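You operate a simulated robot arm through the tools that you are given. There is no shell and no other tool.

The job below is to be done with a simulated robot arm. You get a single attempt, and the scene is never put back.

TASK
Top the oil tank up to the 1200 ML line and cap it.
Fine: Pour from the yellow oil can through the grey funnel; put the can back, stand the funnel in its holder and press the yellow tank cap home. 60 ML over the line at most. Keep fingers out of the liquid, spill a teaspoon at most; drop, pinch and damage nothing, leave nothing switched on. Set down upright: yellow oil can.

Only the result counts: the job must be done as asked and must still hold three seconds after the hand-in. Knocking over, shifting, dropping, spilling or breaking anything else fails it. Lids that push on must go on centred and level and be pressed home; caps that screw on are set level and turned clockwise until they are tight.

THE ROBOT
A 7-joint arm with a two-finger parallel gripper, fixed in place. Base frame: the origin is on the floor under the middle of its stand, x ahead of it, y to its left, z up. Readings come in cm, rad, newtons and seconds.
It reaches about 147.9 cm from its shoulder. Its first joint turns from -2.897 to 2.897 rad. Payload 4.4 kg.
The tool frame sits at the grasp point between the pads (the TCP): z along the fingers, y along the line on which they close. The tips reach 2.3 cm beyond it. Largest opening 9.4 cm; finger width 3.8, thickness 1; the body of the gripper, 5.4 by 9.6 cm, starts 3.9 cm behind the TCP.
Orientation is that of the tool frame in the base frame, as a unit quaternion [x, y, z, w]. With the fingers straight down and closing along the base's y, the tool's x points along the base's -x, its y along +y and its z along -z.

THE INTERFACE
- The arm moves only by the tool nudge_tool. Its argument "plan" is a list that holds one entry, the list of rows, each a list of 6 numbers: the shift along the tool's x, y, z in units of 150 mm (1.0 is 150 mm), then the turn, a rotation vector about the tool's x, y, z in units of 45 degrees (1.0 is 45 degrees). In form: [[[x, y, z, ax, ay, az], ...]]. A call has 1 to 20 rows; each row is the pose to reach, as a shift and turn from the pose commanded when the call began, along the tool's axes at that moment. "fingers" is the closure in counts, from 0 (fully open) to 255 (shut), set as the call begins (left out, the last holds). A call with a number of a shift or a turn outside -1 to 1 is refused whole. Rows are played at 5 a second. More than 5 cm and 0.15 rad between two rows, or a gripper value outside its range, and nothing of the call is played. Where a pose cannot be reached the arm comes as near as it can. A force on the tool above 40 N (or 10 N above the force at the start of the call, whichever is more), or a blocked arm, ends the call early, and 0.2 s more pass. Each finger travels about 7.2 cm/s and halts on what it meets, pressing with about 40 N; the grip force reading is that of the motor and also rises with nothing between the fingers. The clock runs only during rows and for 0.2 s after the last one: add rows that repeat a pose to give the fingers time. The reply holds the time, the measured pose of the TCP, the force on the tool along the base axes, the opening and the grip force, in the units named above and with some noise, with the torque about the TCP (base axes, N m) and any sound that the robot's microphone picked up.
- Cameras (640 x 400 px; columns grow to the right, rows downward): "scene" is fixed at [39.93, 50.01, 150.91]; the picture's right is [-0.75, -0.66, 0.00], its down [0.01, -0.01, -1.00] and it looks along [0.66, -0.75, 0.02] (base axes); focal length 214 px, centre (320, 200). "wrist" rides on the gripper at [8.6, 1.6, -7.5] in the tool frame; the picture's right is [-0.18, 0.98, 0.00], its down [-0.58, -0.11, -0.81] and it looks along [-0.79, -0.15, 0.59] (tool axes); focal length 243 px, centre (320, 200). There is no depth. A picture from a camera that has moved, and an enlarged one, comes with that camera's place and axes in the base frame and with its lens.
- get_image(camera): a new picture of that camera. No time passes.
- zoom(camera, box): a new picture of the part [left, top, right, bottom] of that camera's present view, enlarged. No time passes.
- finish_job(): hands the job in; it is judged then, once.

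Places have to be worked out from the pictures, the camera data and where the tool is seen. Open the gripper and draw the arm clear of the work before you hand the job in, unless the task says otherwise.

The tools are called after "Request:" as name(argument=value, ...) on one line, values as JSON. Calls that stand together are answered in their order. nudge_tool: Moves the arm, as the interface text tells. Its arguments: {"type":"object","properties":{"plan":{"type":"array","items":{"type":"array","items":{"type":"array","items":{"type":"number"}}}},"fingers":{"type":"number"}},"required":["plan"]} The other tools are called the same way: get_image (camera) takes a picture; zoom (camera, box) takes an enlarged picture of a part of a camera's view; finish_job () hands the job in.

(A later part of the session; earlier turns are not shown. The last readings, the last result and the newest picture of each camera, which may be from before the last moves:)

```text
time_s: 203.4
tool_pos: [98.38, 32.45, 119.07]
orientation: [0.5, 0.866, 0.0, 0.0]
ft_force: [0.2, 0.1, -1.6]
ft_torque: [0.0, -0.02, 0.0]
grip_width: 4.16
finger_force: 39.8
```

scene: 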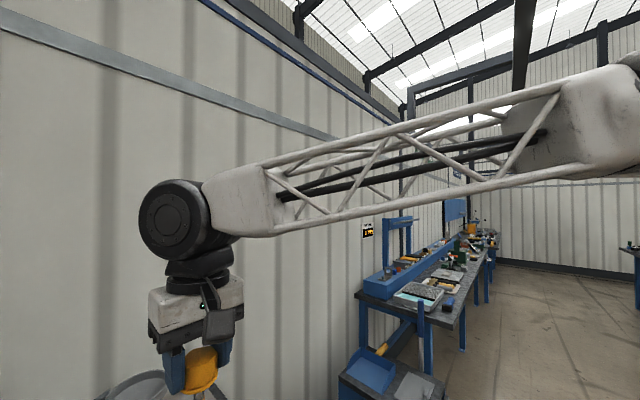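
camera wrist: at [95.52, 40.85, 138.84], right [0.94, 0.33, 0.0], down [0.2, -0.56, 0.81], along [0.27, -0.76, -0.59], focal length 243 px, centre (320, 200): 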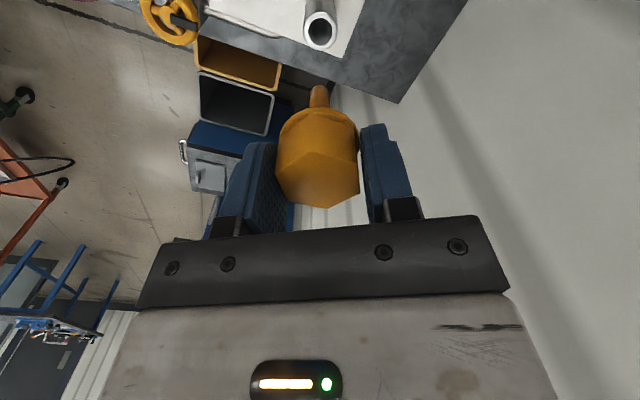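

Lateral force gone. Continuing down in small steps.

Request:
nudge_tool(plan=[[[0, 0, 0.02, 0, 0, 0], [0, 0, 0.04, 0, 0, 0], [0, 0, 0.06, 0, 0, 0], [0, 0, 0.08, 0, 0, 0], [0, 0, 0.1, 0, 0, 0], [0, 0, 0.1, 0, 0, 0]]])

Request:
zoom(camera="scene", box=[140, 320, 220, 380])

```text
time_s: 204.8
tool_pos: [98.41, 32.43, 117.54]
orientation: [0.5, 0.866, 0.0, 0.0]
ft_force: [-0.1, -0.9, -1.1]
ft_torque: [0.01, 0.01, -0.01]
grip_width: 4.16
finger_force: 40.1
```

```text
6.67 times, centred on (180, 350) of scene
camera zoom: at [39.93, 50.01, 150.91], right [-0.75, -0.66, 0.0], down [0.01, -0.01, -1.0], along [0.66, -0.75, 0.02], focal length 1430 px, centre (1253, -800)
```

zoom: 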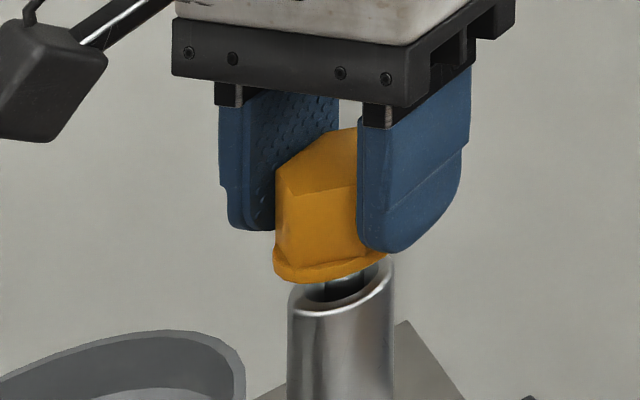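

Sliding in freely. About 1.1 cm remains to the seat; continuing gently.

Request:
nudge_tool(plan=[[[0, 0, 0.015, 0, 0, 0], [0, 0, 0.03, 0, 0, 0], [0, 0, 0.045, 0, 0, 0], [0, 0, 0.06, 0, 0, 0], [0, 0, 0.068, 0, 0, 0], [0, 0, 0.068, 0, 0, 0]]])

Request:
zoom(camera="scene", box=[140, 320, 220, 380])

```text
time_s: 206.2
tool_pos: [98.4, 32.51, 116.54]
orientation: [0.5, 0.866, 0.0, 0.0]
ft_force: [-0.5, 0.4, -1.7]
ft_torque: [-0.02, -0.02, 0.01]
grip_width: 4.13
finger_force: 39.7
```

```text
6.67 times, centred on (180, 350) of scene
camera zoom: at [39.93, 50.01, 150.91], right [-0.75, -0.66, 0.0], down [0.01, -0.01, -1.0], along [0.66, -0.75, 0.02], focal length 1430 px, centre (1253, -800)
```

zoom: 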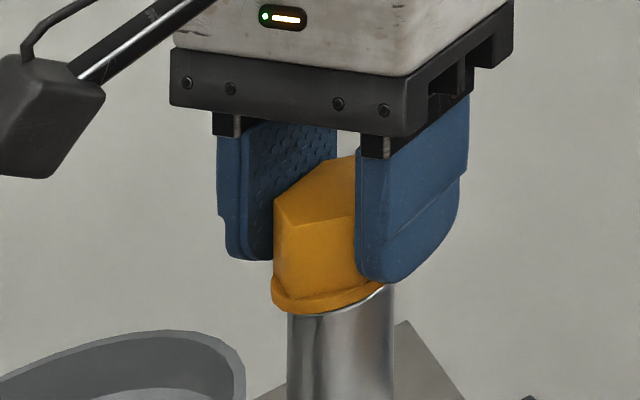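

Nearly seated. Last 1–2 mm until contact.

Request:
nudge_tool(plan=[[[0, 0, 0.005, 0, 0, 0], [0, 0, 0.01, 0, 0, 0], [0, 0, 0.01, 0, 0, 0]]])

Request:
nudge_tool(plan=[[[0, 0, 0.004, 0, 0, 0], [0, 0, 0.008, 0, 0, 0], [0, 0, 0.008, 0, 0, 0]]])

```text
time_s: 207.0
tool_pos: [98.45, 32.41, 116.39]
orientation: [0.5, 0.866, 0.0, -0.001]
ft_force: [-0.1, 0.4, -1.3]
ft_torque: [-0.02, 0.02, 0.02]
grip_width: 4.16
finger_force: 39.8
```

```text
time_s: 207.8
tool_pos: [98.44, 32.46, 116.33]
orientation: [0.5, 0.866, 0.0, 0.0]
ft_force: [1.5, -0.2, 1.5]
ft_torque: [-0.09, 0.0, 0.01]
grip_width: 4.15
finger_force: 40.0
```

Contact at the original height. Releasing the cap on its post and lifting away.

Request:
nudge_tool(plan=[[[0, 0, 0, 0, 0, 0], [0, 0, 0, 0, 0, 0], [0, 0, 0, 0, 0, 0], [0, 0, 0, 0, 0, 0]]], fingers=70)

Request:
nudge_tool(plan=[[[0, 0, -0.1, 0, 0, 0], [0, 0, -0.25, 0, 0, 0], [0, 0, -0.5, 0, 0, 0], [0, 0, -0.75, 0, 0, 0], [0, 0, -1.0, 0, 0, 0], [0, 0, -1.0, 0, 0, 0]]])

Request:
get_image(camera="wrist")

Request:
zoom(camera="scene", box=[60, 300, 240, 400])

```text
time_s: 208.8
tool_pos: [98.42, 32.51, 116.26]
orientation: [0.5, 0.866, 0.0, 0.001]
ft_force: [0.4, -0.6, 0.1]
ft_torque: [-0.02, 0.01, 0.02]
grip_width: 6.81
finger_force: 0.1
```

```text
time_s: 210.2
tool_pos: [98.55, 32.54, 131.55]
orientation: [0.5, 0.866, -0.001, 0.0]
ft_force: [0.3, 0.6, -0.3]
ft_torque: [-0.02, 0.0, 0.01]
grip_width: 6.82
finger_force: 0.0
```

```text
taken
camera wrist: at [95.52, 40.84, 138.82], right [0.94, 0.33, 0.0], down [0.2, -0.56, 0.81], along [0.27, -0.76, -0.59], focal length 243 px, centre (320, 200)
```

wrist: 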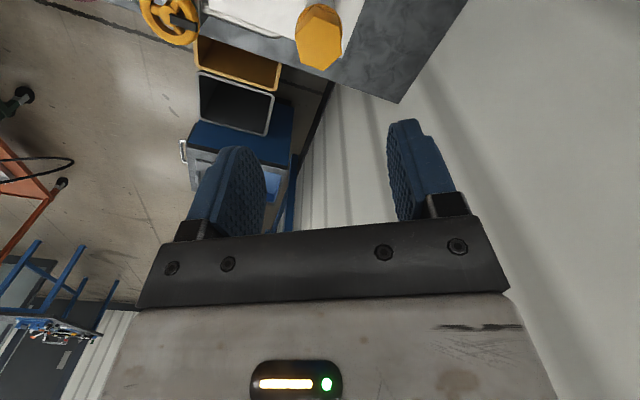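

```text
3.56 times, centred on (150, 350) of scene
camera zoom: at [39.93, 50.01, 150.91], right [-0.75, -0.66, 0.0], down [0.01, -0.01, -1.0], along [0.66, -0.75, 0.02], focal length 763 px, centre (924, -333)
```

zoom: 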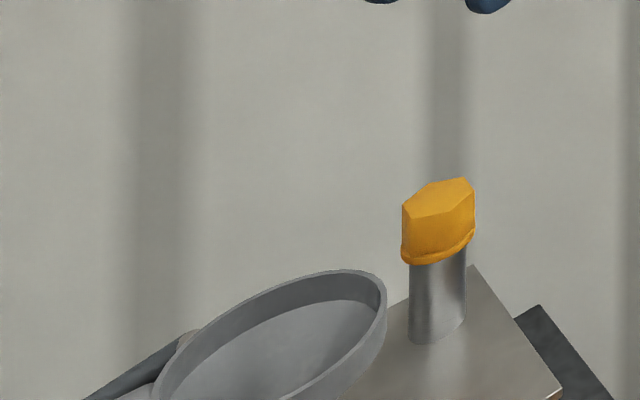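

The cap is back exactly as it originally stood. But before moving the funnel I want to inspect the yellow scalloped disc lying on the bench near (62, 64), since that could be the real tank cap. Moving there for a look.

Request:
nudge_tool(plan=[[[0.16, -0.06, 0, 0, 0, -0.13], [0.32, -0.12, 0, 0, 0, -0.26], [0.48, -0.18, 0, 0, 0, -0.4], [0.64, -0.25, 0, 0, 0, -0.54], [0.795, -0.31, 0, 0, 0, -0.667], [0.795, -0.31, 0, 0, 0, -0.667]]])

Request:
nudge_tool(plan=[[[0.2, 0.01, 0.03, 0, 0, -0.13], [0.4, 0.02, 0.06, 0, 0, -0.26], [0.6, 0.03, 0.1, 0, 0, -0.4], [0.8, 0.05, 0.15, 0, 0, -0.54], [0.96, 0.062, 0.2, 0, 0, -0.667], [0.96, 0.062, 0.2, 0, 0, -0.667]]])

Request:
nudge_tool(plan=[[[0.2, 0.17, 0.1, 0, 0, 0], [0.4, 0.34, 0.2, 0, 0, 0], [0.6, 0.51, 0.3, 0, 0, 0], [0.8, 0.68, 0.4, 0, 0, 0], [1.0, 0.87, 0.5, 0, 0, 0], [1.0, 0.87, 0.5, 0, 0, 0]]], fingers=0)

Request:
get_image(camera="wrist")

```text
time_s: 211.6
tool_pos: [88.36, 40.39, 131.24]
orientation: [0.259, 0.966, 0.0, 0.0]
ft_force: [0.6, -1.1, 0.2]
ft_torque: [-0.03, 0.0, 0.01]
grip_width: 6.85
finger_force: 0.0
```

```text
time_s: 213.0
tool_pos: [76.39, 48.38, 128.28]
orientation: [-0.001, 1.0, -0.001, 0.0]
ft_force: [-0.5, -1.0, -0.9]
ft_torque: [0.02, 0.02, 0.0]
grip_width: 6.83
finger_force: 0.1
```

```text
time_s: 214.4
tool_pos: [61.56, 61.56, 120.59]
orientation: [0.0, 1.0, 0.0, 0.0]
ft_force: [-0.6, 0.2, 0.2]
ft_torque: [0.03, 0.01, 0.01]
grip_width: 9.42
finger_force: 0.0
```

```text
taken
camera wrist: at [52.93, 63.2, 127.97], right [0.18, 0.98, 0.0], down [0.58, -0.11, 0.81], along [0.79, -0.15, -0.59], focal length 243 px, centre (320, 200)
```

wrist: 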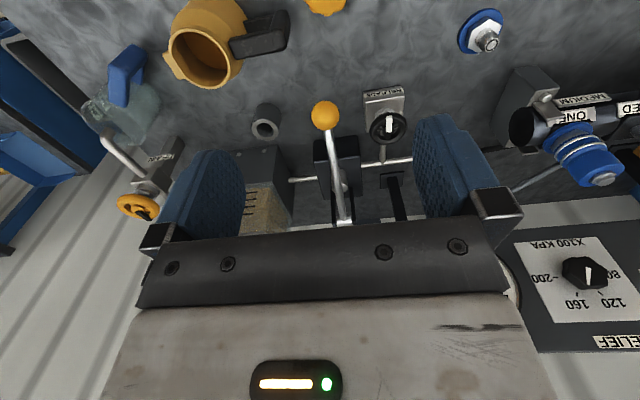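

The disc is at the top edge of the view. Backing off in −x to see it fully.

Request:
nudge_tool(plan=[[[0.2, 0, 0, 0, 0, 0], [0.4, 0, 0, 0, 0, 0], [0.6, 0, 0, 0, 0, 0], [0.8, 0, 0, 0, 0, 0], [0.8, 0, 0, 0, 0, 0]]])

Request:
get_image(camera="wrist")

Request:
zoom(camera="wrist", box=[280, 20, 420, 120])

```text
time_s: 215.6
tool_pos: [49.42, 61.55, 120.68]
orientation: [0.0, 1.0, 0.0, 0.0]
ft_force: [-0.9, -0.2, -0.5]
ft_torque: [-0.01, 0.01, 0.03]
grip_width: 9.41
finger_force: 0.0
```

```text
taken
camera wrist: at [40.73, 63.23, 128.12], right [0.18, 0.98, 0.0], down [0.58, -0.11, 0.81], along [0.79, -0.15, -0.59], focal length 243 px, centre (320, 200)
```

wrist: 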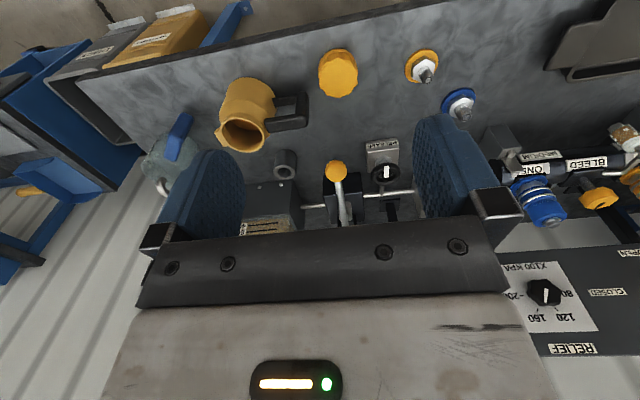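

```text
4.00 times, centred on (350, 70) of wrist
camera zoom: at [40.73, 63.23, 128.12], right [0.18, 0.98, 0.0], down [0.58, -0.11, 0.81], along [0.79, -0.15, -0.59], focal length 970 px, centre (200, 720)
```

zoom: 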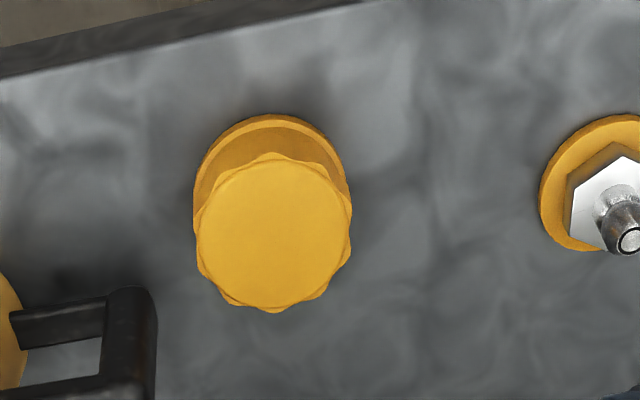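

That is the real tank cap: a scalloped yellow push-on cap (about 6.3 cm across) standing on the bench near (61, 62.5). The hex plug on the post is a separate item, which I've already put back in place. Let me compare it with the initial picture to be sure it's fully restored.

Request:
zoom(camera="scene", box=[80, 320, 240, 400])

Request:
get_image(camera="scene")

```text
4.00 times, centred on (160, 360) of scene
camera zoom: at [39.93, 50.01, 150.91], right [-0.75, -0.66, 0.0], down [0.01, -0.01, -1.0], along [0.66, -0.75, 0.02], focal length 858 px, centre (960, -440)
```

zoom: 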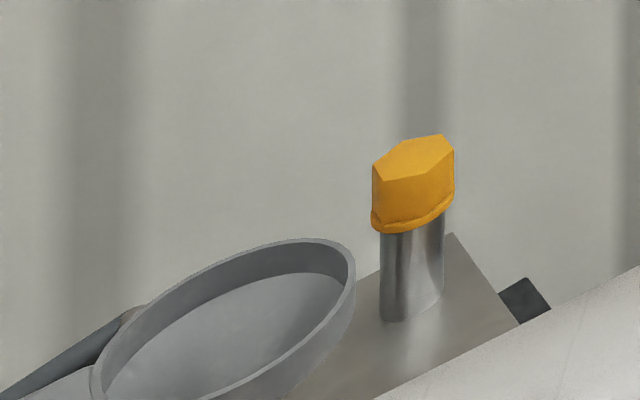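

```text
taken
```

scene: 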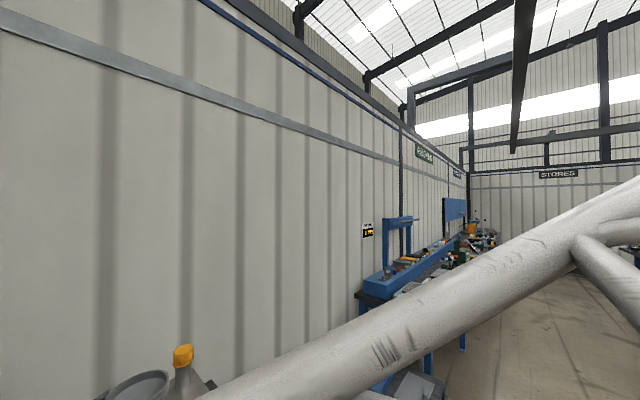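

The hex plug looks identical to the start. Now for the funnel: moving back over its tab, turning so the fingers close along x.

Request:
nudge_tool(plan=[[[-0.17, -0.05, -0.15, 0, 0, 0.13], [-0.34, -0.09, -0.3, 0, 0, 0.27], [-0.5, -0.14, -0.45, 0, 0, 0.4], [-0.67, -0.18, -0.6, 0, 0, 0.53], [-0.84, -0.23, -0.667, 0, 0, 0.67], [-1.0, -0.27, -0.667, 0, 0, 0.8], [-1.0, -0.27, -0.667, 0, 0, 0.8]]])

Request:
nudge_tool(plan=[[[-0.16, 0.05, -0.02, 0, 0, 0.13], [-0.32, 0.09, -0.04, 0, 0, 0.27], [-0.48, 0.14, -0.07, 0, 0, 0.4], [-0.64, 0.19, -0.09, 0, 0, 0.53], [-0.8, 0.23, -0.11, 0, 0, 0.67], [-0.951, 0.279, -0.133, 0, 0, 0.8], [-0.951, 0.279, -0.133, 0, 0, 0.8]]])

Request:
nudge_tool(plan=[[[-0.11, 0.18, 0.05, 0, 0, 0.08], [-0.22, 0.36, 0.1, 0, 0, 0.16], [-0.33, 0.54, 0.2, 0, 0, 0.24], [-0.44, 0.72, 0.3, 0, 0, 0.32], [-0.55, 0.885, 0.4, 0, 0, 0.4], [-0.55, 0.885, 0.4, 0, 0, 0.4]]])

Request:
get_image(camera="wrist")

Request:
zoom(camera="wrist", box=[220, 0, 420, 130])

```text
time_s: 217.2
tool_pos: [64.57, 57.6, 130.8]
orientation: [0.31, 0.951, -0.001, 0.0]
ft_force: [0.3, 1.2, -0.4]
ft_torque: [0.0, -0.02, -0.01]
grip_width: 9.39
finger_force: 0.1
```

```text
time_s: 218.8
tool_pos: [78.46, 52.39, 132.87]
orientation: [0.589, 0.808, 0.0, 0.0]
ft_force: [0.5, 0.9, -0.3]
ft_torque: [-0.01, 0.01, -0.02]
grip_width: 9.4
finger_force: 0.1
```

```text
time_s: 220.2
tool_pos: [93.74, 48.76, 126.79]
orientation: [0.707, 0.707, 0.001, 0.0]
ft_force: [0.0, -0.2, 0.8]
ft_torque: [0.01, 0.02, 0.0]
grip_width: 9.4
finger_force: 0.0
```

```text
taken
camera wrist: at [95.29, 57.48, 134.17], right [0.98, -0.18, 0.0], down [-0.11, -0.58, 0.81], along [-0.15, -0.79, -0.59], focal length 243 px, centre (320, 200)
```

wrist: 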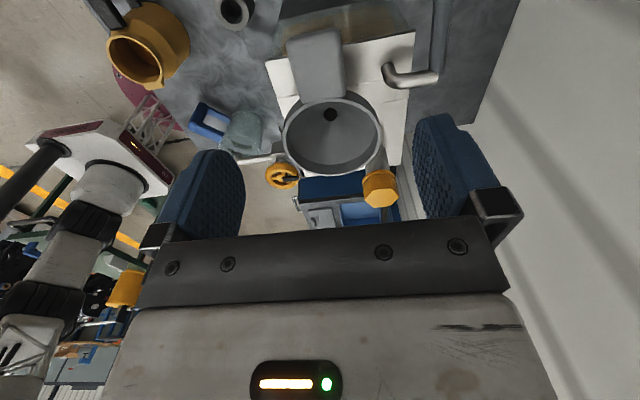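

```text
3.08 times, centred on (320, 65) of wrist
camera zoom: at [95.29, 57.48, 134.17], right [0.98, -0.18, 0.0], down [-0.11, -0.58, 0.81], along [-0.15, -0.79, -0.59], focal length 746 px, centre (320, 615)
```

zoom: 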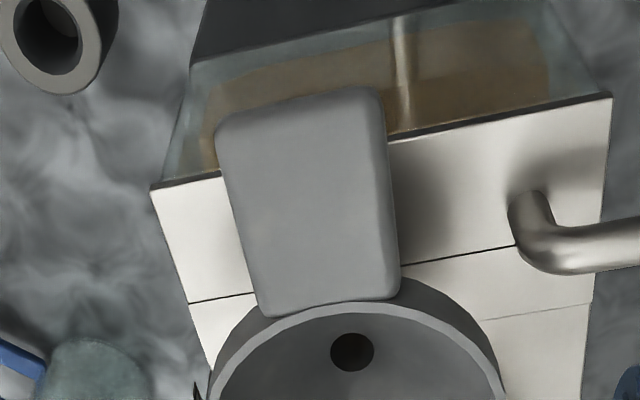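

The tab is centred within a millimetre. Descending and gripping it.

Request:
nudge_tool(plan=[[[0, -0.008, 0.2, 0, 0, 0], [0, -0.008, 0.4, 0, 0, 0], [0, -0.008, 0.58, 0, 0, 0], [0, -0.008, 0.7, 0, 0, 0], [0, -0.008, 0.79, 0, 0, 0], [0, -0.008, 0.79, 0, 0, 0]]])

Request:
nudge_tool(plan=[[[0, 0, 0, 0, 0, 0], [0, 0, 0, 0, 0, 0], [0, 0, 0, 0, 0, 0], [0, 0, 0, 0, 0, 0], [0, 0, 0, 0, 0, 0]]], fingers=255)

Request:
get_image(camera="wrist")

```text
time_s: 221.6
tool_pos: [93.46, 48.57, 114.9]
orientation: [0.708, 0.706, 0.0, 0.0]
ft_force: [-0.4, 0.6, 0.5]
ft_torque: [-0.01, -0.02, 0.01]
grip_width: 9.4
finger_force: 0.1
```

```text
time_s: 222.8
tool_pos: [93.65, 48.57, 114.97]
orientation: [0.707, 0.707, 0.0, 0.0]
ft_force: [-4.9, -0.1, 1.6]
ft_torque: [-0.17, 0.16, -0.36]
grip_width: 3.9
finger_force: 39.9
```

```text
taken
camera wrist: at [95.15, 57.26, 122.36], right [0.98, -0.18, 0.0], down [-0.11, -0.58, 0.81], along [-0.15, -0.79, -0.59], focal length 243 px, centre (320, 200)
```

wrist: 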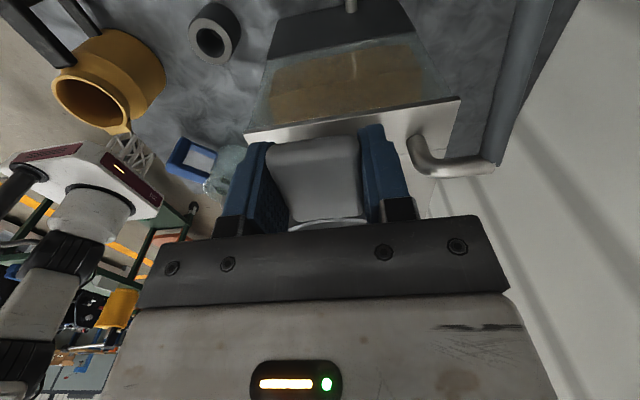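

The funnel tab is gripped. Lifting straight up out of the filler.

Request:
nudge_tool(plan=[[[0, 0, -0.04, 0, 0, 0], [0, 0, -0.09, 0, 0, 0], [0, 0, -0.16, 0, 0, 0], [0, 0, -0.24, 0, 0, 0], [0, 0, -0.33, 0, 0, 0], [0, 0, -0.43, 0, 0, 0], [0, 0, -0.54, 0, 0, 0], [0, 0, -0.65, 0, 0, 0], [0, 0, -0.76, 0, 0, 0], [0, 0, -0.8, 0, 0, 0], [0, 0, -0.8, 0, 0, 0]]])

Request:
get_image(camera="wrist")

Request:
zoom(camera="wrist", box=[300, 70, 360, 140])

Request:
zoom(camera="scene", box=[60, 260, 240, 400])

```text
time_s: 225.2
tool_pos: [93.48, 48.71, 127.01]
orientation: [0.707, 0.707, 0.0, -0.001]
ft_force: [0.2, 0.5, -0.7]
ft_torque: [0.08, 0.01, 0.02]
grip_width: 3.92
finger_force: 40.6
```

```text
taken
camera wrist: at [95.15, 57.42, 134.33], right [0.98, -0.18, 0.0], down [-0.11, -0.58, 0.81], along [-0.15, -0.79, -0.59], focal length 243 px, centre (320, 200)
```

wrist: 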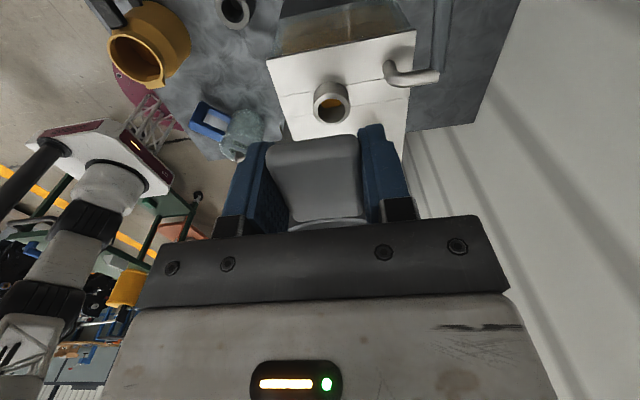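

```text
5.71 times, centred on (330, 105) of wrist
camera zoom: at [95.15, 57.42, 134.33], right [0.98, -0.18, 0.0], down [-0.11, -0.58, 0.81], along [-0.15, -0.79, -0.59], focal length 1386 px, centre (263, 743)
```

zoom: 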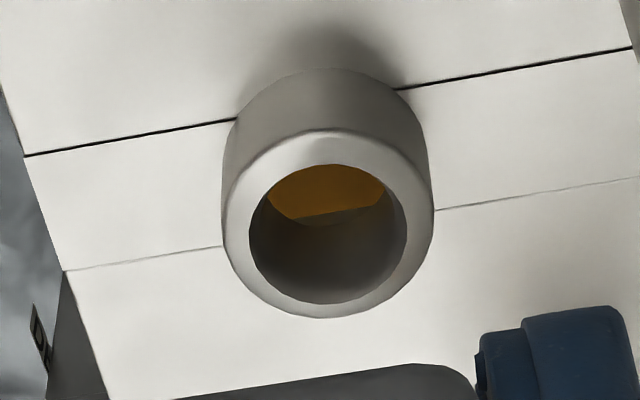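

```text
2.86 times, centred on (150, 330) of scene
camera zoom: at [39.93, 50.01, 150.91], right [-0.75, -0.66, 0.0], down [0.01, -0.01, -1.0], along [0.66, -0.75, 0.02], focal length 613 px, centre (806, -171)
```

zoom: 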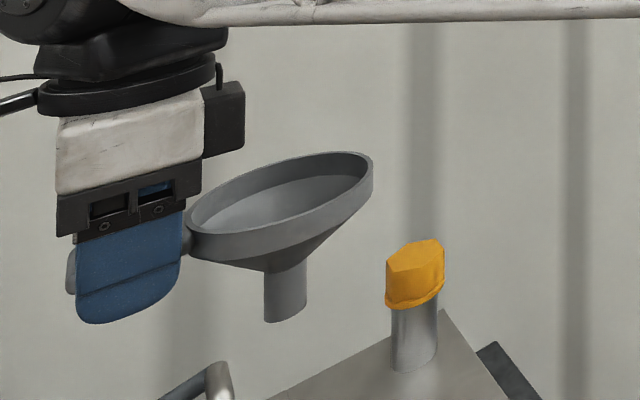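

The funnel is out, level, with no drips. Carrying it toward the bench socket, turning so the tab points toward −x (keeps the camera away from the lever).

Request:
nudge_tool(plan=[[[0, -0.1, -0.1, 0, 0, -0.04], [0, -0.22, -0.2, 0, 0, -0.1], [0, -0.36, -0.267, 0, 0, -0.18], [0, -0.5, -0.267, 0, 0, -0.26], [0, -0.64, -0.267, 0, 0, -0.35], [0, -0.78, -0.267, 0, 0, -0.45], [0, -0.9, -0.267, 0, 0, -0.55], [0, -0.933, -0.267, 0, 0, -0.6], [0, -0.933, -0.267, 0, 0, -0.6]]])

Request:
nudge_tool(plan=[[[0.02, -0.06, 0.02, 0, 0, -0.1], [0.04, -0.13, 0.05, 0, 0, -0.22], [0.06, -0.2, 0.1, 0, 0, -0.35], [0.08, -0.27, 0.16, 0, 0, -0.48], [0.1, -0.34, 0.23, 0, 0, -0.61], [0.12, -0.4, 0.3, 0, 0, -0.74], [0.136, -0.428, 0.37, 0, 0, -0.88], [0.136, -0.428, 0.4, 0, 0, -1.0], [0.136, -0.428, 0.4, 0, 0, -1.0]]])

Request:
nudge_tool(plan=[[[0, 0, 0.1, 0, 0, -0.1], [0, 0, 0.22, 0, 0, -0.22], [0, 0, 0.35, 0, 0, -0.34], [0, 0, 0.5, 0, 0, -0.4], [0, 0, 0.62, 0, 0, -0.4], [0, 0, 0.667, 0, 0, -0.4], [0, 0, 0.667, 0, 0, -0.4]]])

Request:
get_image(camera="wrist")

Request:
get_image(camera="scene")

```text
time_s: 227.2
tool_pos: [79.71, 48.61, 130.97]
orientation: [0.522, 0.853, 0.0, 0.0]
ft_force: [0.5, 0.0, -0.9]
ft_torque: [0.01, 0.04, 0.0]
grip_width: 3.9
finger_force: 40.2
```

```text
time_s: 229.2
tool_pos: [72.95, 47.49, 124.98]
orientation: [0.155, 0.988, -0.001, 0.001]
ft_force: [-0.2, 0.4, 0.0]
ft_torque: [0.02, 0.0, -0.01]
grip_width: 3.93
finger_force: 40.1
```

```text
time_s: 230.8
tool_pos: [72.89, 47.66, 114.87]
orientation: [-0.001, 1.0, 0.0, 0.0]
ft_force: [-0.3, -0.4, 0.7]
ft_torque: [0.04, 0.04, 0.01]
grip_width: 3.91
finger_force: 40.0
```

```text
taken
camera wrist: at [64.22, 49.29, 122.33], right [0.18, 0.98, 0.0], down [0.58, -0.11, 0.81], along [0.79, -0.15, -0.59], focal length 243 px, centre (320, 200)
```

wrist: 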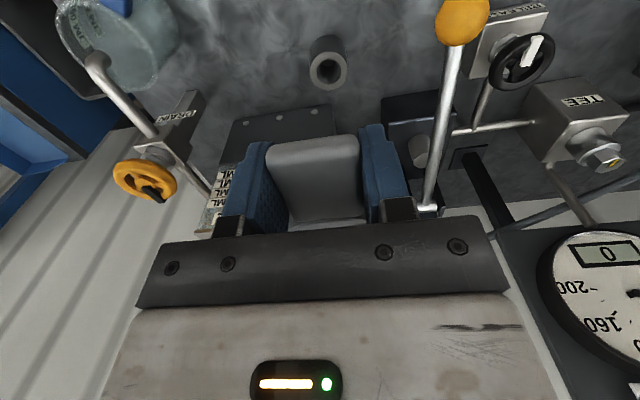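

```text
taken
```

scene: 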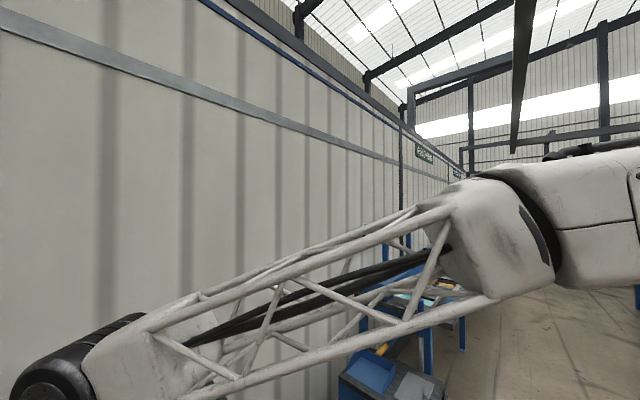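

The socket is visible ahead. Zooming in to get its exact centre relative to the tool.

Request:
zoom(camera="wrist", box=[290, 25, 370, 105])

Request:
zoom(camera="wrist", box=[240, 110, 420, 240])

```text
5.00 times, centred on (330, 65) of wrist
camera zoom: at [64.22, 49.29, 122.33], right [0.18, 0.98, 0.0], down [0.58, -0.11, 0.81], along [0.79, -0.15, -0.59], focal length 1213 px, centre (270, 875)
```

zoom: 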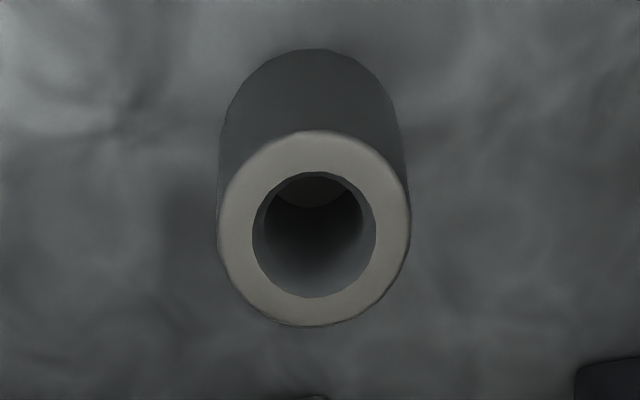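

```text
3.08 times, centred on (330, 175) of wrist
camera zoom: at [64.22, 49.29, 122.33], right [0.18, 0.98, 0.0], down [0.58, -0.11, 0.81], along [0.79, -0.15, -0.59], focal length 746 px, centre (289, 277)
```

zoom: 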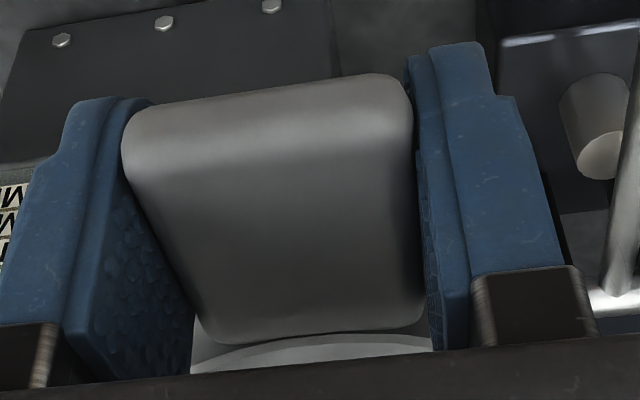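

The socket centre is at about (79.96, 47.55), so the funnel needs a 2 mm shift in +x. Lowering the funnel toward the socket in stages.

Request:
nudge_tool(plan=[[[-0.014, 0, 0.1, 0, 0, 0], [-0.014, 0, 0.25, 0, 0, 0], [-0.014, 0, 0.42, 0, 0, 0], [-0.014, 0, 0.6, 0, 0, 0], [-0.014, 0, 0.76, 0, 0, 0], [-0.014, 0, 0.9, 0, 0, 0], [-0.014, 0, 1.0, 0, 0, 0], [-0.014, 0, 1.0, 0, 0, 0]]])

Request:
get_image(camera="wrist")

```text
time_s: 232.6
tool_pos: [73.14, 47.59, 99.95]
orientation: [0.0, 1.0, 0.001, 0.0]
ft_force: [-0.6, 0.4, -1.0]
ft_torque: [-0.02, 0.02, -0.01]
grip_width: 3.93
finger_force: 39.7
```

```text
taken
camera wrist: at [64.43, 49.26, 107.37], right [0.18, 0.98, 0.0], down [0.58, -0.11, 0.81], along [0.79, -0.15, -0.59], focal length 243 px, centre (320, 200)
```

wrist: 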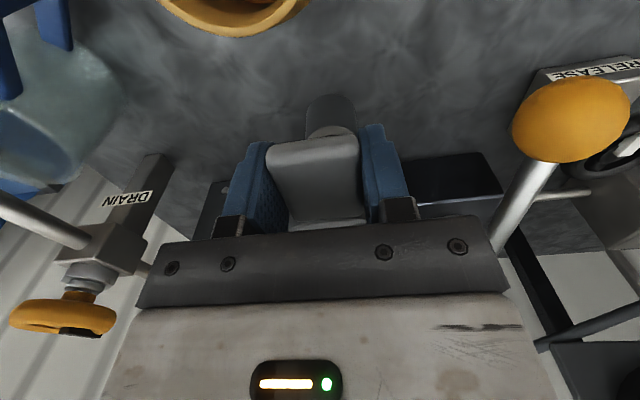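

Still lined up. Lowering further with attention to contact force as the stem enters the socket.

Request:
nudge_tool(plan=[[[0, 0, 0.05, 0, 0, 0], [0, 0, 0.1, 0, 0, 0], [0, 0, 0.15, 0, 0, 0], [0, 0, 0.2, 0, 0, 0], [0, 0, 0.24, 0, 0, 0], [0, 0, 0.24, 0, 0, 0]]])

Request:
get_image(camera="wrist")

```text
time_s: 234.0
tool_pos: [73.16, 47.7, 96.24]
orientation: [0.0, 1.0, 0.0, 0.0]
ft_force: [-1.2, 0.6, -0.5]
ft_torque: [0.01, 0.02, 0.0]
grip_width: 3.92
finger_force: 39.8
```

```text
taken
camera wrist: at [64.43, 49.26, 103.63], right [0.18, 0.98, 0.0], down [0.58, -0.11, 0.81], along [0.79, -0.15, -0.59], focal length 243 px, centre (320, 200)
```

wrist: 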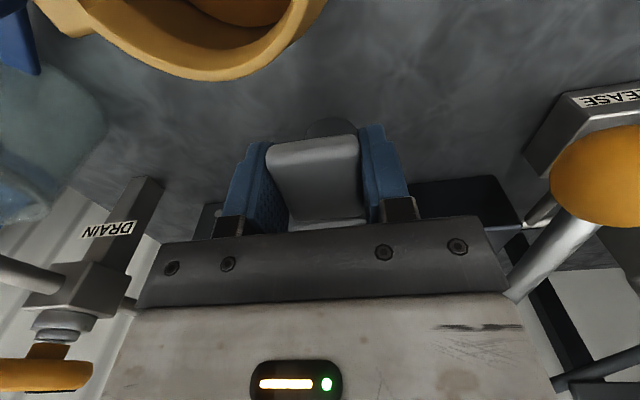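

No contact; the stem is going in. Continuing in smaller steps.

Request:
nudge_tool(plan=[[[0, 0, 0.03, 0, 0, 0], [0, 0, 0.06, 0, 0, 0], [0, 0, 0.09, 0, 0, 0], [0, 0, 0.12, 0, 0, 0], [0, 0, 0.12, 0, 0, 0]]])

Request:
nudge_tool(plan=[[[0, 0, 0.01, 0, 0, 0], [0, 0, 0.02, 0, 0, 0], [0, 0, 0.03, 0, 0, 0], [0, 0, 0.03, 0, 0, 0]]])

```text
time_s: 235.2
tool_pos: [73.09, 47.59, 94.57]
orientation: [0.0, 1.0, 0.0, 0.0]
ft_force: [1.0, -0.4, -1.0]
ft_torque: [0.0, 0.01, -0.01]
grip_width: 3.92
finger_force: 40.2
```

```text
time_s: 236.2
tool_pos: [73.18, 47.65, 94.07]
orientation: [0.001, 1.0, 0.0, 0.0]
ft_force: [-0.8, 0.1, -0.7]
ft_torque: [0.0, 0.02, 0.0]
grip_width: 3.92
finger_force: 40.3
```

No contact yet at 94.07. A few more millimetres.

Request:
nudge_tool(plan=[[[0, 0, 0.007, 0, 0, 0], [0, 0, 0.014, 0, 0, 0], [0, 0, 0.02, 0, 0, 0], [0, 0, 0.02, 0, 0, 0]]])

Request:
nudge_tool(plan=[[[0, 0, 0.006, 0, 0, 0], [0, 0, 0.012, 0, 0, 0], [0, 0, 0.012, 0, 0, 0]]])

```text
time_s: 237.2
tool_pos: [73.09, 47.63, 93.8]
orientation: [0.0, 1.0, 0.0, 0.0]
ft_force: [-11.3, 0.7, 11.0]
ft_torque: [0.01, -0.46, 0.0]
grip_width: 3.92
finger_force: 39.8
```

```text
time_s: 238.0
tool_pos: [73.22, 47.67, 93.64]
orientation: [0.0, 1.0, 0.0, 0.0]
ft_force: [-18.5, 0.9, 17.2]
ft_torque: [0.07, -0.48, 0.0]
grip_width: 3.93
finger_force: 40.0
```

Contact on the cone's +x side (pushing −x), so the funnel is slightly too far in +x. I'll ease up and shift 2 mm in −x.

Request:
nudge_tool(plan=[[[0.005, 0, -0.008, 0, 0, 0], [0.013, 0, -0.01, 0, 0, 0], [0.013, 0, -0.01, 0, 0, 0]]])

Request:
nudge_tool(plan=[[[0, 0, 0.006, 0, 0, 0], [0, 0, 0.01, 0, 0, 0], [0, 0, 0.01, 0, 0, 0]]])

```text
time_s: 238.8
tool_pos: [72.88, 47.62, 93.72]
orientation: [0.0, 1.0, 0.0, -0.001]
ft_force: [-0.4, -1.2, -2.0]
ft_torque: [-0.1, 0.15, -0.14]
grip_width: 3.93
finger_force: 39.9
```

```text
time_s: 239.6
tool_pos: [72.95, 47.68, 93.63]
orientation: [0.0, 1.0, 0.0, 0.001]
ft_force: [0.7, -1.2, 4.7]
ft_torque: [0.05, -0.29, -0.06]
grip_width: 3.89
finger_force: 39.6
```

Now the load is purely vertical: the funnel is seated and centred. Releasing the tab.

Request:
nudge_tool(plan=[[[0, 0, 0, 0, 0, 0], [0, 0, 0, 0, 0, 0], [0, 0, 0, 0, 0, 0], [0, 0, 0, 0, 0, 0]]], fingers=90)

Request:
nudge_tool(plan=[[[0, 0, -0.1, 0, 0, 0], [0, 0, -0.25, 0, 0, 0], [0, 0, -0.45, 0, 0, 0], [0, 0, -0.7, 0, 0, 0], [0, 0, -0.9, 0, 0, 0], [0, 0, -0.9, 0, 0, 0]]])

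Request:
get_image(camera="wrist")

```text
time_s: 240.6
tool_pos: [72.91, 47.55, 93.65]
orientation: [0.0, 1.0, 0.0, 0.0]
ft_force: [-0.5, -0.5, 0.3]
ft_torque: [0.0, 0.0, 0.0]
grip_width: 6.08
finger_force: 0.1
```

```text
time_s: 242.0
tool_pos: [72.93, 47.47, 107.14]
orientation: [0.0, 1.0, 0.0, 0.0]
ft_force: [-0.3, 0.6, 0.5]
ft_torque: [0.02, 0.0, 0.03]
grip_width: 6.07
finger_force: 0.1
```

```text
taken
camera wrist: at [64.21, 49.16, 114.5], right [0.18, 0.98, 0.0], down [0.58, -0.11, 0.81], along [0.79, -0.15, -0.59], focal length 243 px, centre (320, 200)
```

wrist: 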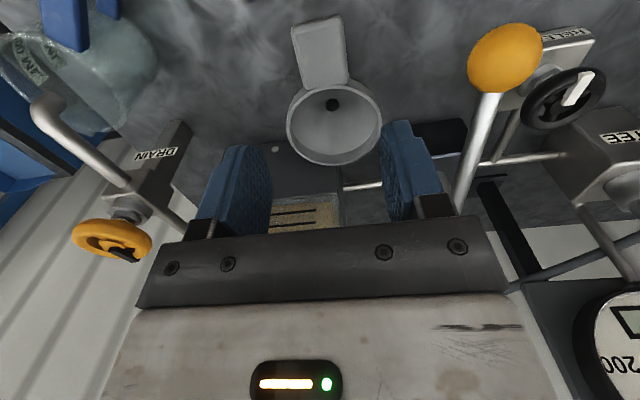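

The funnel stands in its holder. Zooming to check that it's level.

Request:
zoom(camera="wrist", box=[260, 0, 410, 180])

```text
2.22 times, centred on (335, 90) of wrist
camera zoom: at [64.21, 49.16, 114.5], right [0.18, 0.98, 0.0], down [0.58, -0.11, 0.81], along [0.79, -0.15, -0.59], focal length 539 px, centre (287, 444)
```

zoom: 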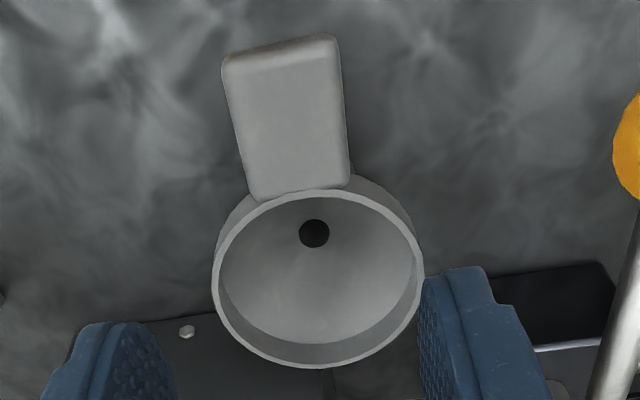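

Funnel is level and stable in its holder. Next, the tank cap: moving for a close look at it.

Request:
nudge_tool(plan=[[[0.2, 0.13, -0.15, 0, 0, 0], [0.4, 0.27, -0.2, 0, 0, 0], [0.6, 0.4, -0.2, 0, 0, 0], [0.8, 0.53, -0.2, 0, 0, 0], [0.8, 0.53, -0.2, 0, 0, 0]]])

Request:
nudge_tool(plan=[[[0.2, 0.15, 0.05, 0, 0, 0], [0.4, 0.3, 0.12, 0, 0, 0], [0.6, 0.43, 0.25, 0, 0, 0], [0.6, 0.43, 0.33, 0, 0, 0], [0.6, 0.43, 0.33, 0, 0, 0]]])

Request:
get_image(camera="wrist")

Request:
zoom(camera="wrist", box=[250, 0, 430, 130])

```text
time_s: 243.2
tool_pos: [61.12, 55.79, 109.98]
orientation: [0.0, 1.0, 0.0, 0.0]
ft_force: [0.3, 0.7, 0.9]
ft_torque: [-0.01, 0.05, -0.05]
grip_width: 6.09
finger_force: 0.2
```

```text
time_s: 244.4
tool_pos: [51.88, 62.3, 105.08]
orientation: [0.0, 1.0, 0.0, 0.0]
ft_force: [-0.8, -0.9, 0.4]
ft_torque: [0.0, -0.03, 0.0]
grip_width: 6.09
finger_force: 0.0
```

```text
taken
camera wrist: at [43.26, 63.86, 112.58], right [0.18, 0.98, 0.0], down [0.58, -0.11, 0.81], along [0.79, -0.15, -0.59], focal length 243 px, centre (320, 200)
```

wrist: 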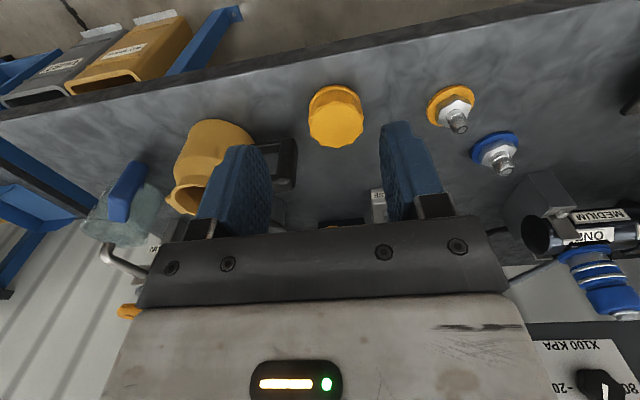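

```text
3.08 times, centred on (340, 65) of wrist
camera zoom: at [43.26, 63.86, 112.58], right [0.18, 0.98, 0.0], down [0.58, -0.11, 0.81], along [0.79, -0.15, -0.59], focal length 746 px, centre (258, 615)
```

zoom: 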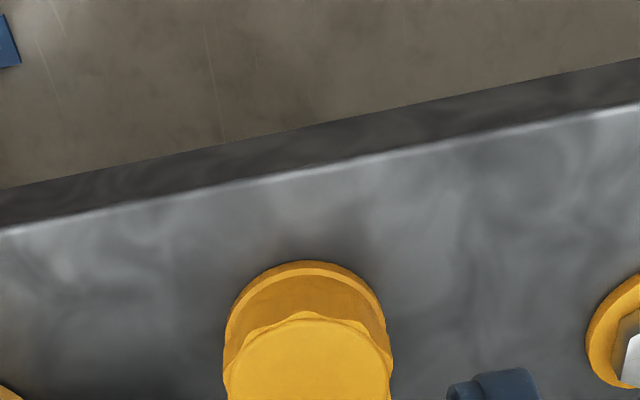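

Zooming on the cap itself.

Request:
zoom(camera="wrist", box=[285, 70, 385, 160])

Request:
zoom(camera="wrist", box=[160, 100, 310, 230])

```text
4.44 times, centred on (335, 115) of wrist
camera zoom: at [43.26, 63.86, 112.58], right [0.18, 0.98, 0.0], down [0.58, -0.11, 0.81], along [0.79, -0.15, -0.59], focal length 1078 px, centre (253, 578)
```

zoom: 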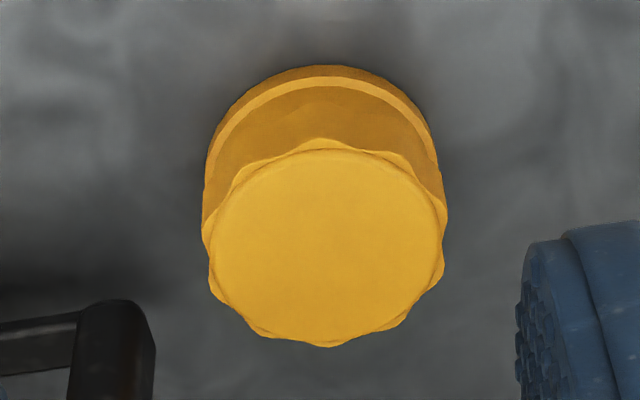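

```text
3.08 times, centred on (235, 165) of wrist
camera zoom: at [43.26, 63.86, 112.58], right [0.18, 0.98, 0.0], down [0.58, -0.11, 0.81], along [0.79, -0.15, -0.59], focal length 746 px, centre (582, 308)
```

zoom: 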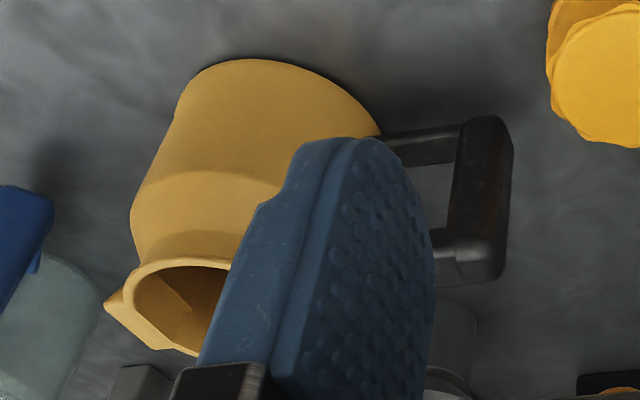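

The cap stands upright at about (61.8, 62.5), roughly 6.6 cm across and 3.3 cm tall (top z≈87.6). I'll use a 45° yaw to stay clear of the can's handle, and move above it.

Request:
nudge_tool(plan=[[[-0.1, 0, -0.02, 0, 0, 0.17], [-0.2, 0, -0.02, 0, 0, 0.34], [-0.33, 0.005, -0.02, 0, 0, 0.51], [-0.46, 0.01, 0.0, 0, 0, 0.68], [-0.58, 0.012, 0.1, 0, 0, 0.85], [-0.661, 0.013, 0.2, 0, 0, 1.0], [-0.661, 0.013, 0.27, 0, 0, 1.0], [-0.661, 0.013, 0.27, 0, 0, 1.0]]], fingers=0)

Request:
get_image(camera="wrist")

Request:
zoom(camera="wrist", box=[240, 0, 400, 130])

```text
time_s: 246.2
tool_pos: [61.83, 62.26, 101.15]
orientation: [0.383, 0.924, 0.0, -0.001]
ft_force: [0.5, 0.0, 0.1]
ft_torque: [-0.03, 0.0, 0.01]
grip_width: 9.4
finger_force: 0.1
```

```text
taken
camera wrist: at [56.9, 69.49, 108.5], right [0.83, 0.56, 0.0], down [0.33, -0.49, 0.81], along [0.46, -0.67, -0.59], focal length 243 px, centre (320, 200)
```

wrist: 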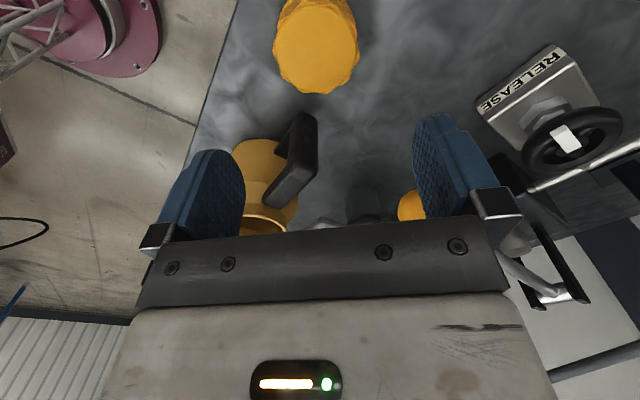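

```text
3.08 times, centred on (320, 65) of wrist
camera zoom: at [56.9, 69.49, 108.5], right [0.83, 0.56, 0.0], down [0.33, -0.49, 0.81], along [0.46, -0.67, -0.59], focal length 746 px, centre (320, 615)
```

zoom: 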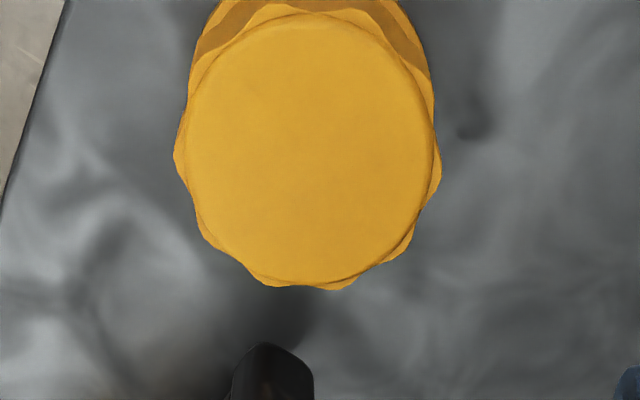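

Cap centre is 4 mm off in the closing direction; correcting and descending part way.

Request:
nudge_tool(plan=[[[0.008, -0.027, 0.15, 0, 0, 0], [0.008, -0.027, 0.3, 0, 0, 0], [0.008, -0.027, 0.45, 0, 0, 0], [0.008, -0.027, 0.58, 0, 0, 0], [0.008, -0.027, 0.58, 0, 0, 0]]])

Request:
get_image(camera="wrist")

Request:
zoom(camera="wrist", box=[230, 60, 420, 200])

```text
time_s: 247.4
tool_pos: [61.39, 62.07, 92.35]
orientation: [0.382, 0.924, 0.001, 0.001]
ft_force: [0.2, 0.4, 0.5]
ft_torque: [-0.01, 0.0, -0.01]
grip_width: 9.42
finger_force: 0.0
```

```text
taken
camera wrist: at [56.45, 69.37, 99.8], right [0.83, 0.56, 0.0], down [0.33, -0.49, 0.81], along [0.46, -0.66, -0.59], focal length 243 px, centre (320, 200)
```

wrist: 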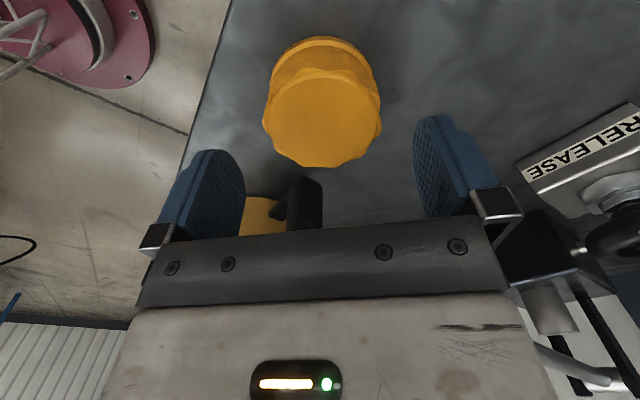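

```text
2.86 times, centred on (325, 130) of wrist
camera zoom: at [56.45, 69.37, 99.8], right [0.83, 0.56, 0.0], down [0.33, -0.49, 0.81], along [0.46, -0.66, -0.59], focal length 693 px, centre (306, 400)
```

zoom: 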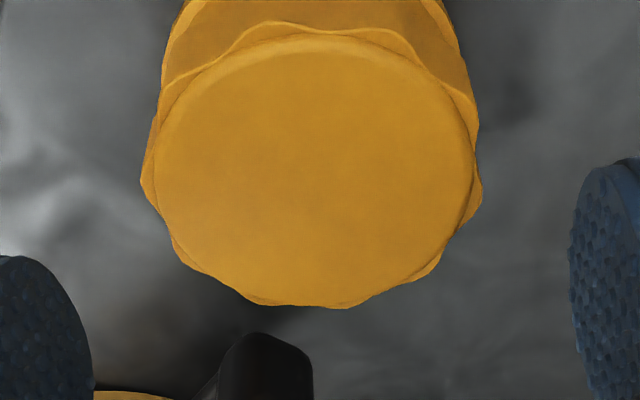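

The cap is centred between the pads; its top is at z≈88. Descending the last 4.4 cm and closing.

Request:
nudge_tool(plan=[[[-0.006, 0, 0.1, 0, 0, 0], [-0.006, 0, 0.2, 0, 0, 0], [-0.006, 0, 0.27, 0, 0, 0], [-0.006, 0, 0.3, 0, 0, 0], [-0.006, 0, 0.3, 0, 0, 0]]])

Request:
get_image(camera="wrist")

Request:
nudge_tool(plan=[[[0, 0, 0, 0, 0, 0], [0, 0, 0, 0, 0, 0], [0, 0, 0, 0, 0, 0], [0, 0, 0, 0, 0, 0], [0, 0, 0, 0, 0, 0]]], fingers=255)

Request:
get_image(camera="wrist")

```text
time_s: 248.6
tool_pos: [61.41, 62.03, 87.86]
orientation: [0.383, 0.924, 0.0, 0.0]
ft_force: [0.5, 0.5, 0.0]
ft_torque: [-0.01, 0.0, 0.01]
grip_width: 9.43
finger_force: 0.0
```

```text
taken
camera wrist: at [56.47, 69.19, 95.29], right [0.83, 0.56, 0.0], down [0.33, -0.49, 0.81], along [0.46, -0.67, -0.59], focal length 243 px, centre (320, 200)
```

wrist: 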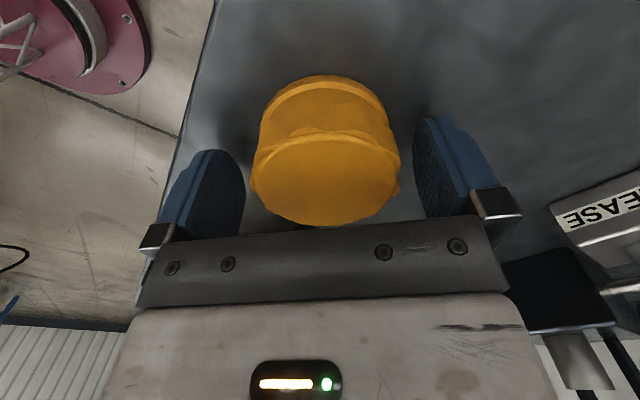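

```text
time_s: 249.8
tool_pos: [61.56, 61.91, 88.04]
orientation: [0.382, 0.924, 0.001, 0.0]
ft_force: [0.1, 0.0, 0.8]
ft_torque: [0.03, -0.03, 0.02]
grip_width: 6.59
finger_force: 40.0
```

```text
taken
camera wrist: at [56.46, 69.19, 95.29], right [0.83, 0.56, 0.0], down [0.33, -0.49, 0.81], along [0.46, -0.67, -0.59], focal length 243 px, centre (320, 200)
```

wrist: 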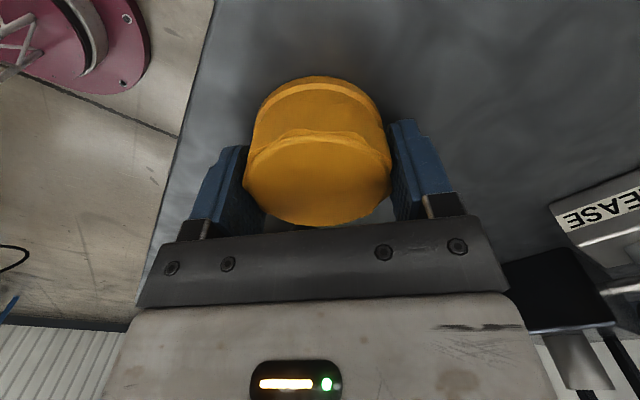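

The cap is gripped (6.6 cm). Lifting it straight up.

Request:
nudge_tool(plan=[[[0, 0, -0.04, 0, 0, 0], [0, 0, -0.1, 0, 0, 0], [0, 0, -0.2, 0, 0, 0], [0, 0, -0.35, 0, 0, 0], [0, 0, -0.52, 0, 0, 0], [0, 0, -0.7, 0, 0, 0], [0, 0, -0.88, 0, 0, 0], [0, 0, -1.0, 0, 0, 0], [0, 0, -1.0, 0, 0, 0]]])

Request:
get_image(camera="wrist")

```text
time_s: 251.8
tool_pos: [61.53, 62.01, 102.78]
orientation: [0.383, 0.924, 0.0, 0.0]
ft_force: [0.1, 0.1, 0.2]
ft_torque: [0.0, 0.0, 0.01]
grip_width: 6.61
finger_force: 39.4
```

```text
taken
camera wrist: at [56.51, 69.19, 110.26], right [0.83, 0.56, 0.0], down [0.33, -0.49, 0.81], along [0.46, -0.67, -0.59], focal length 243 px, centre (320, 200)
```

wrist: 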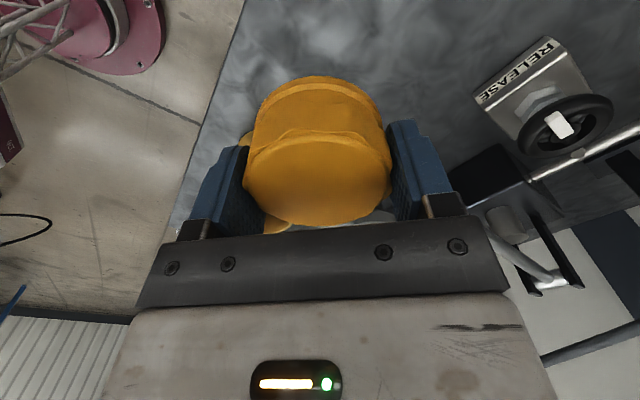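

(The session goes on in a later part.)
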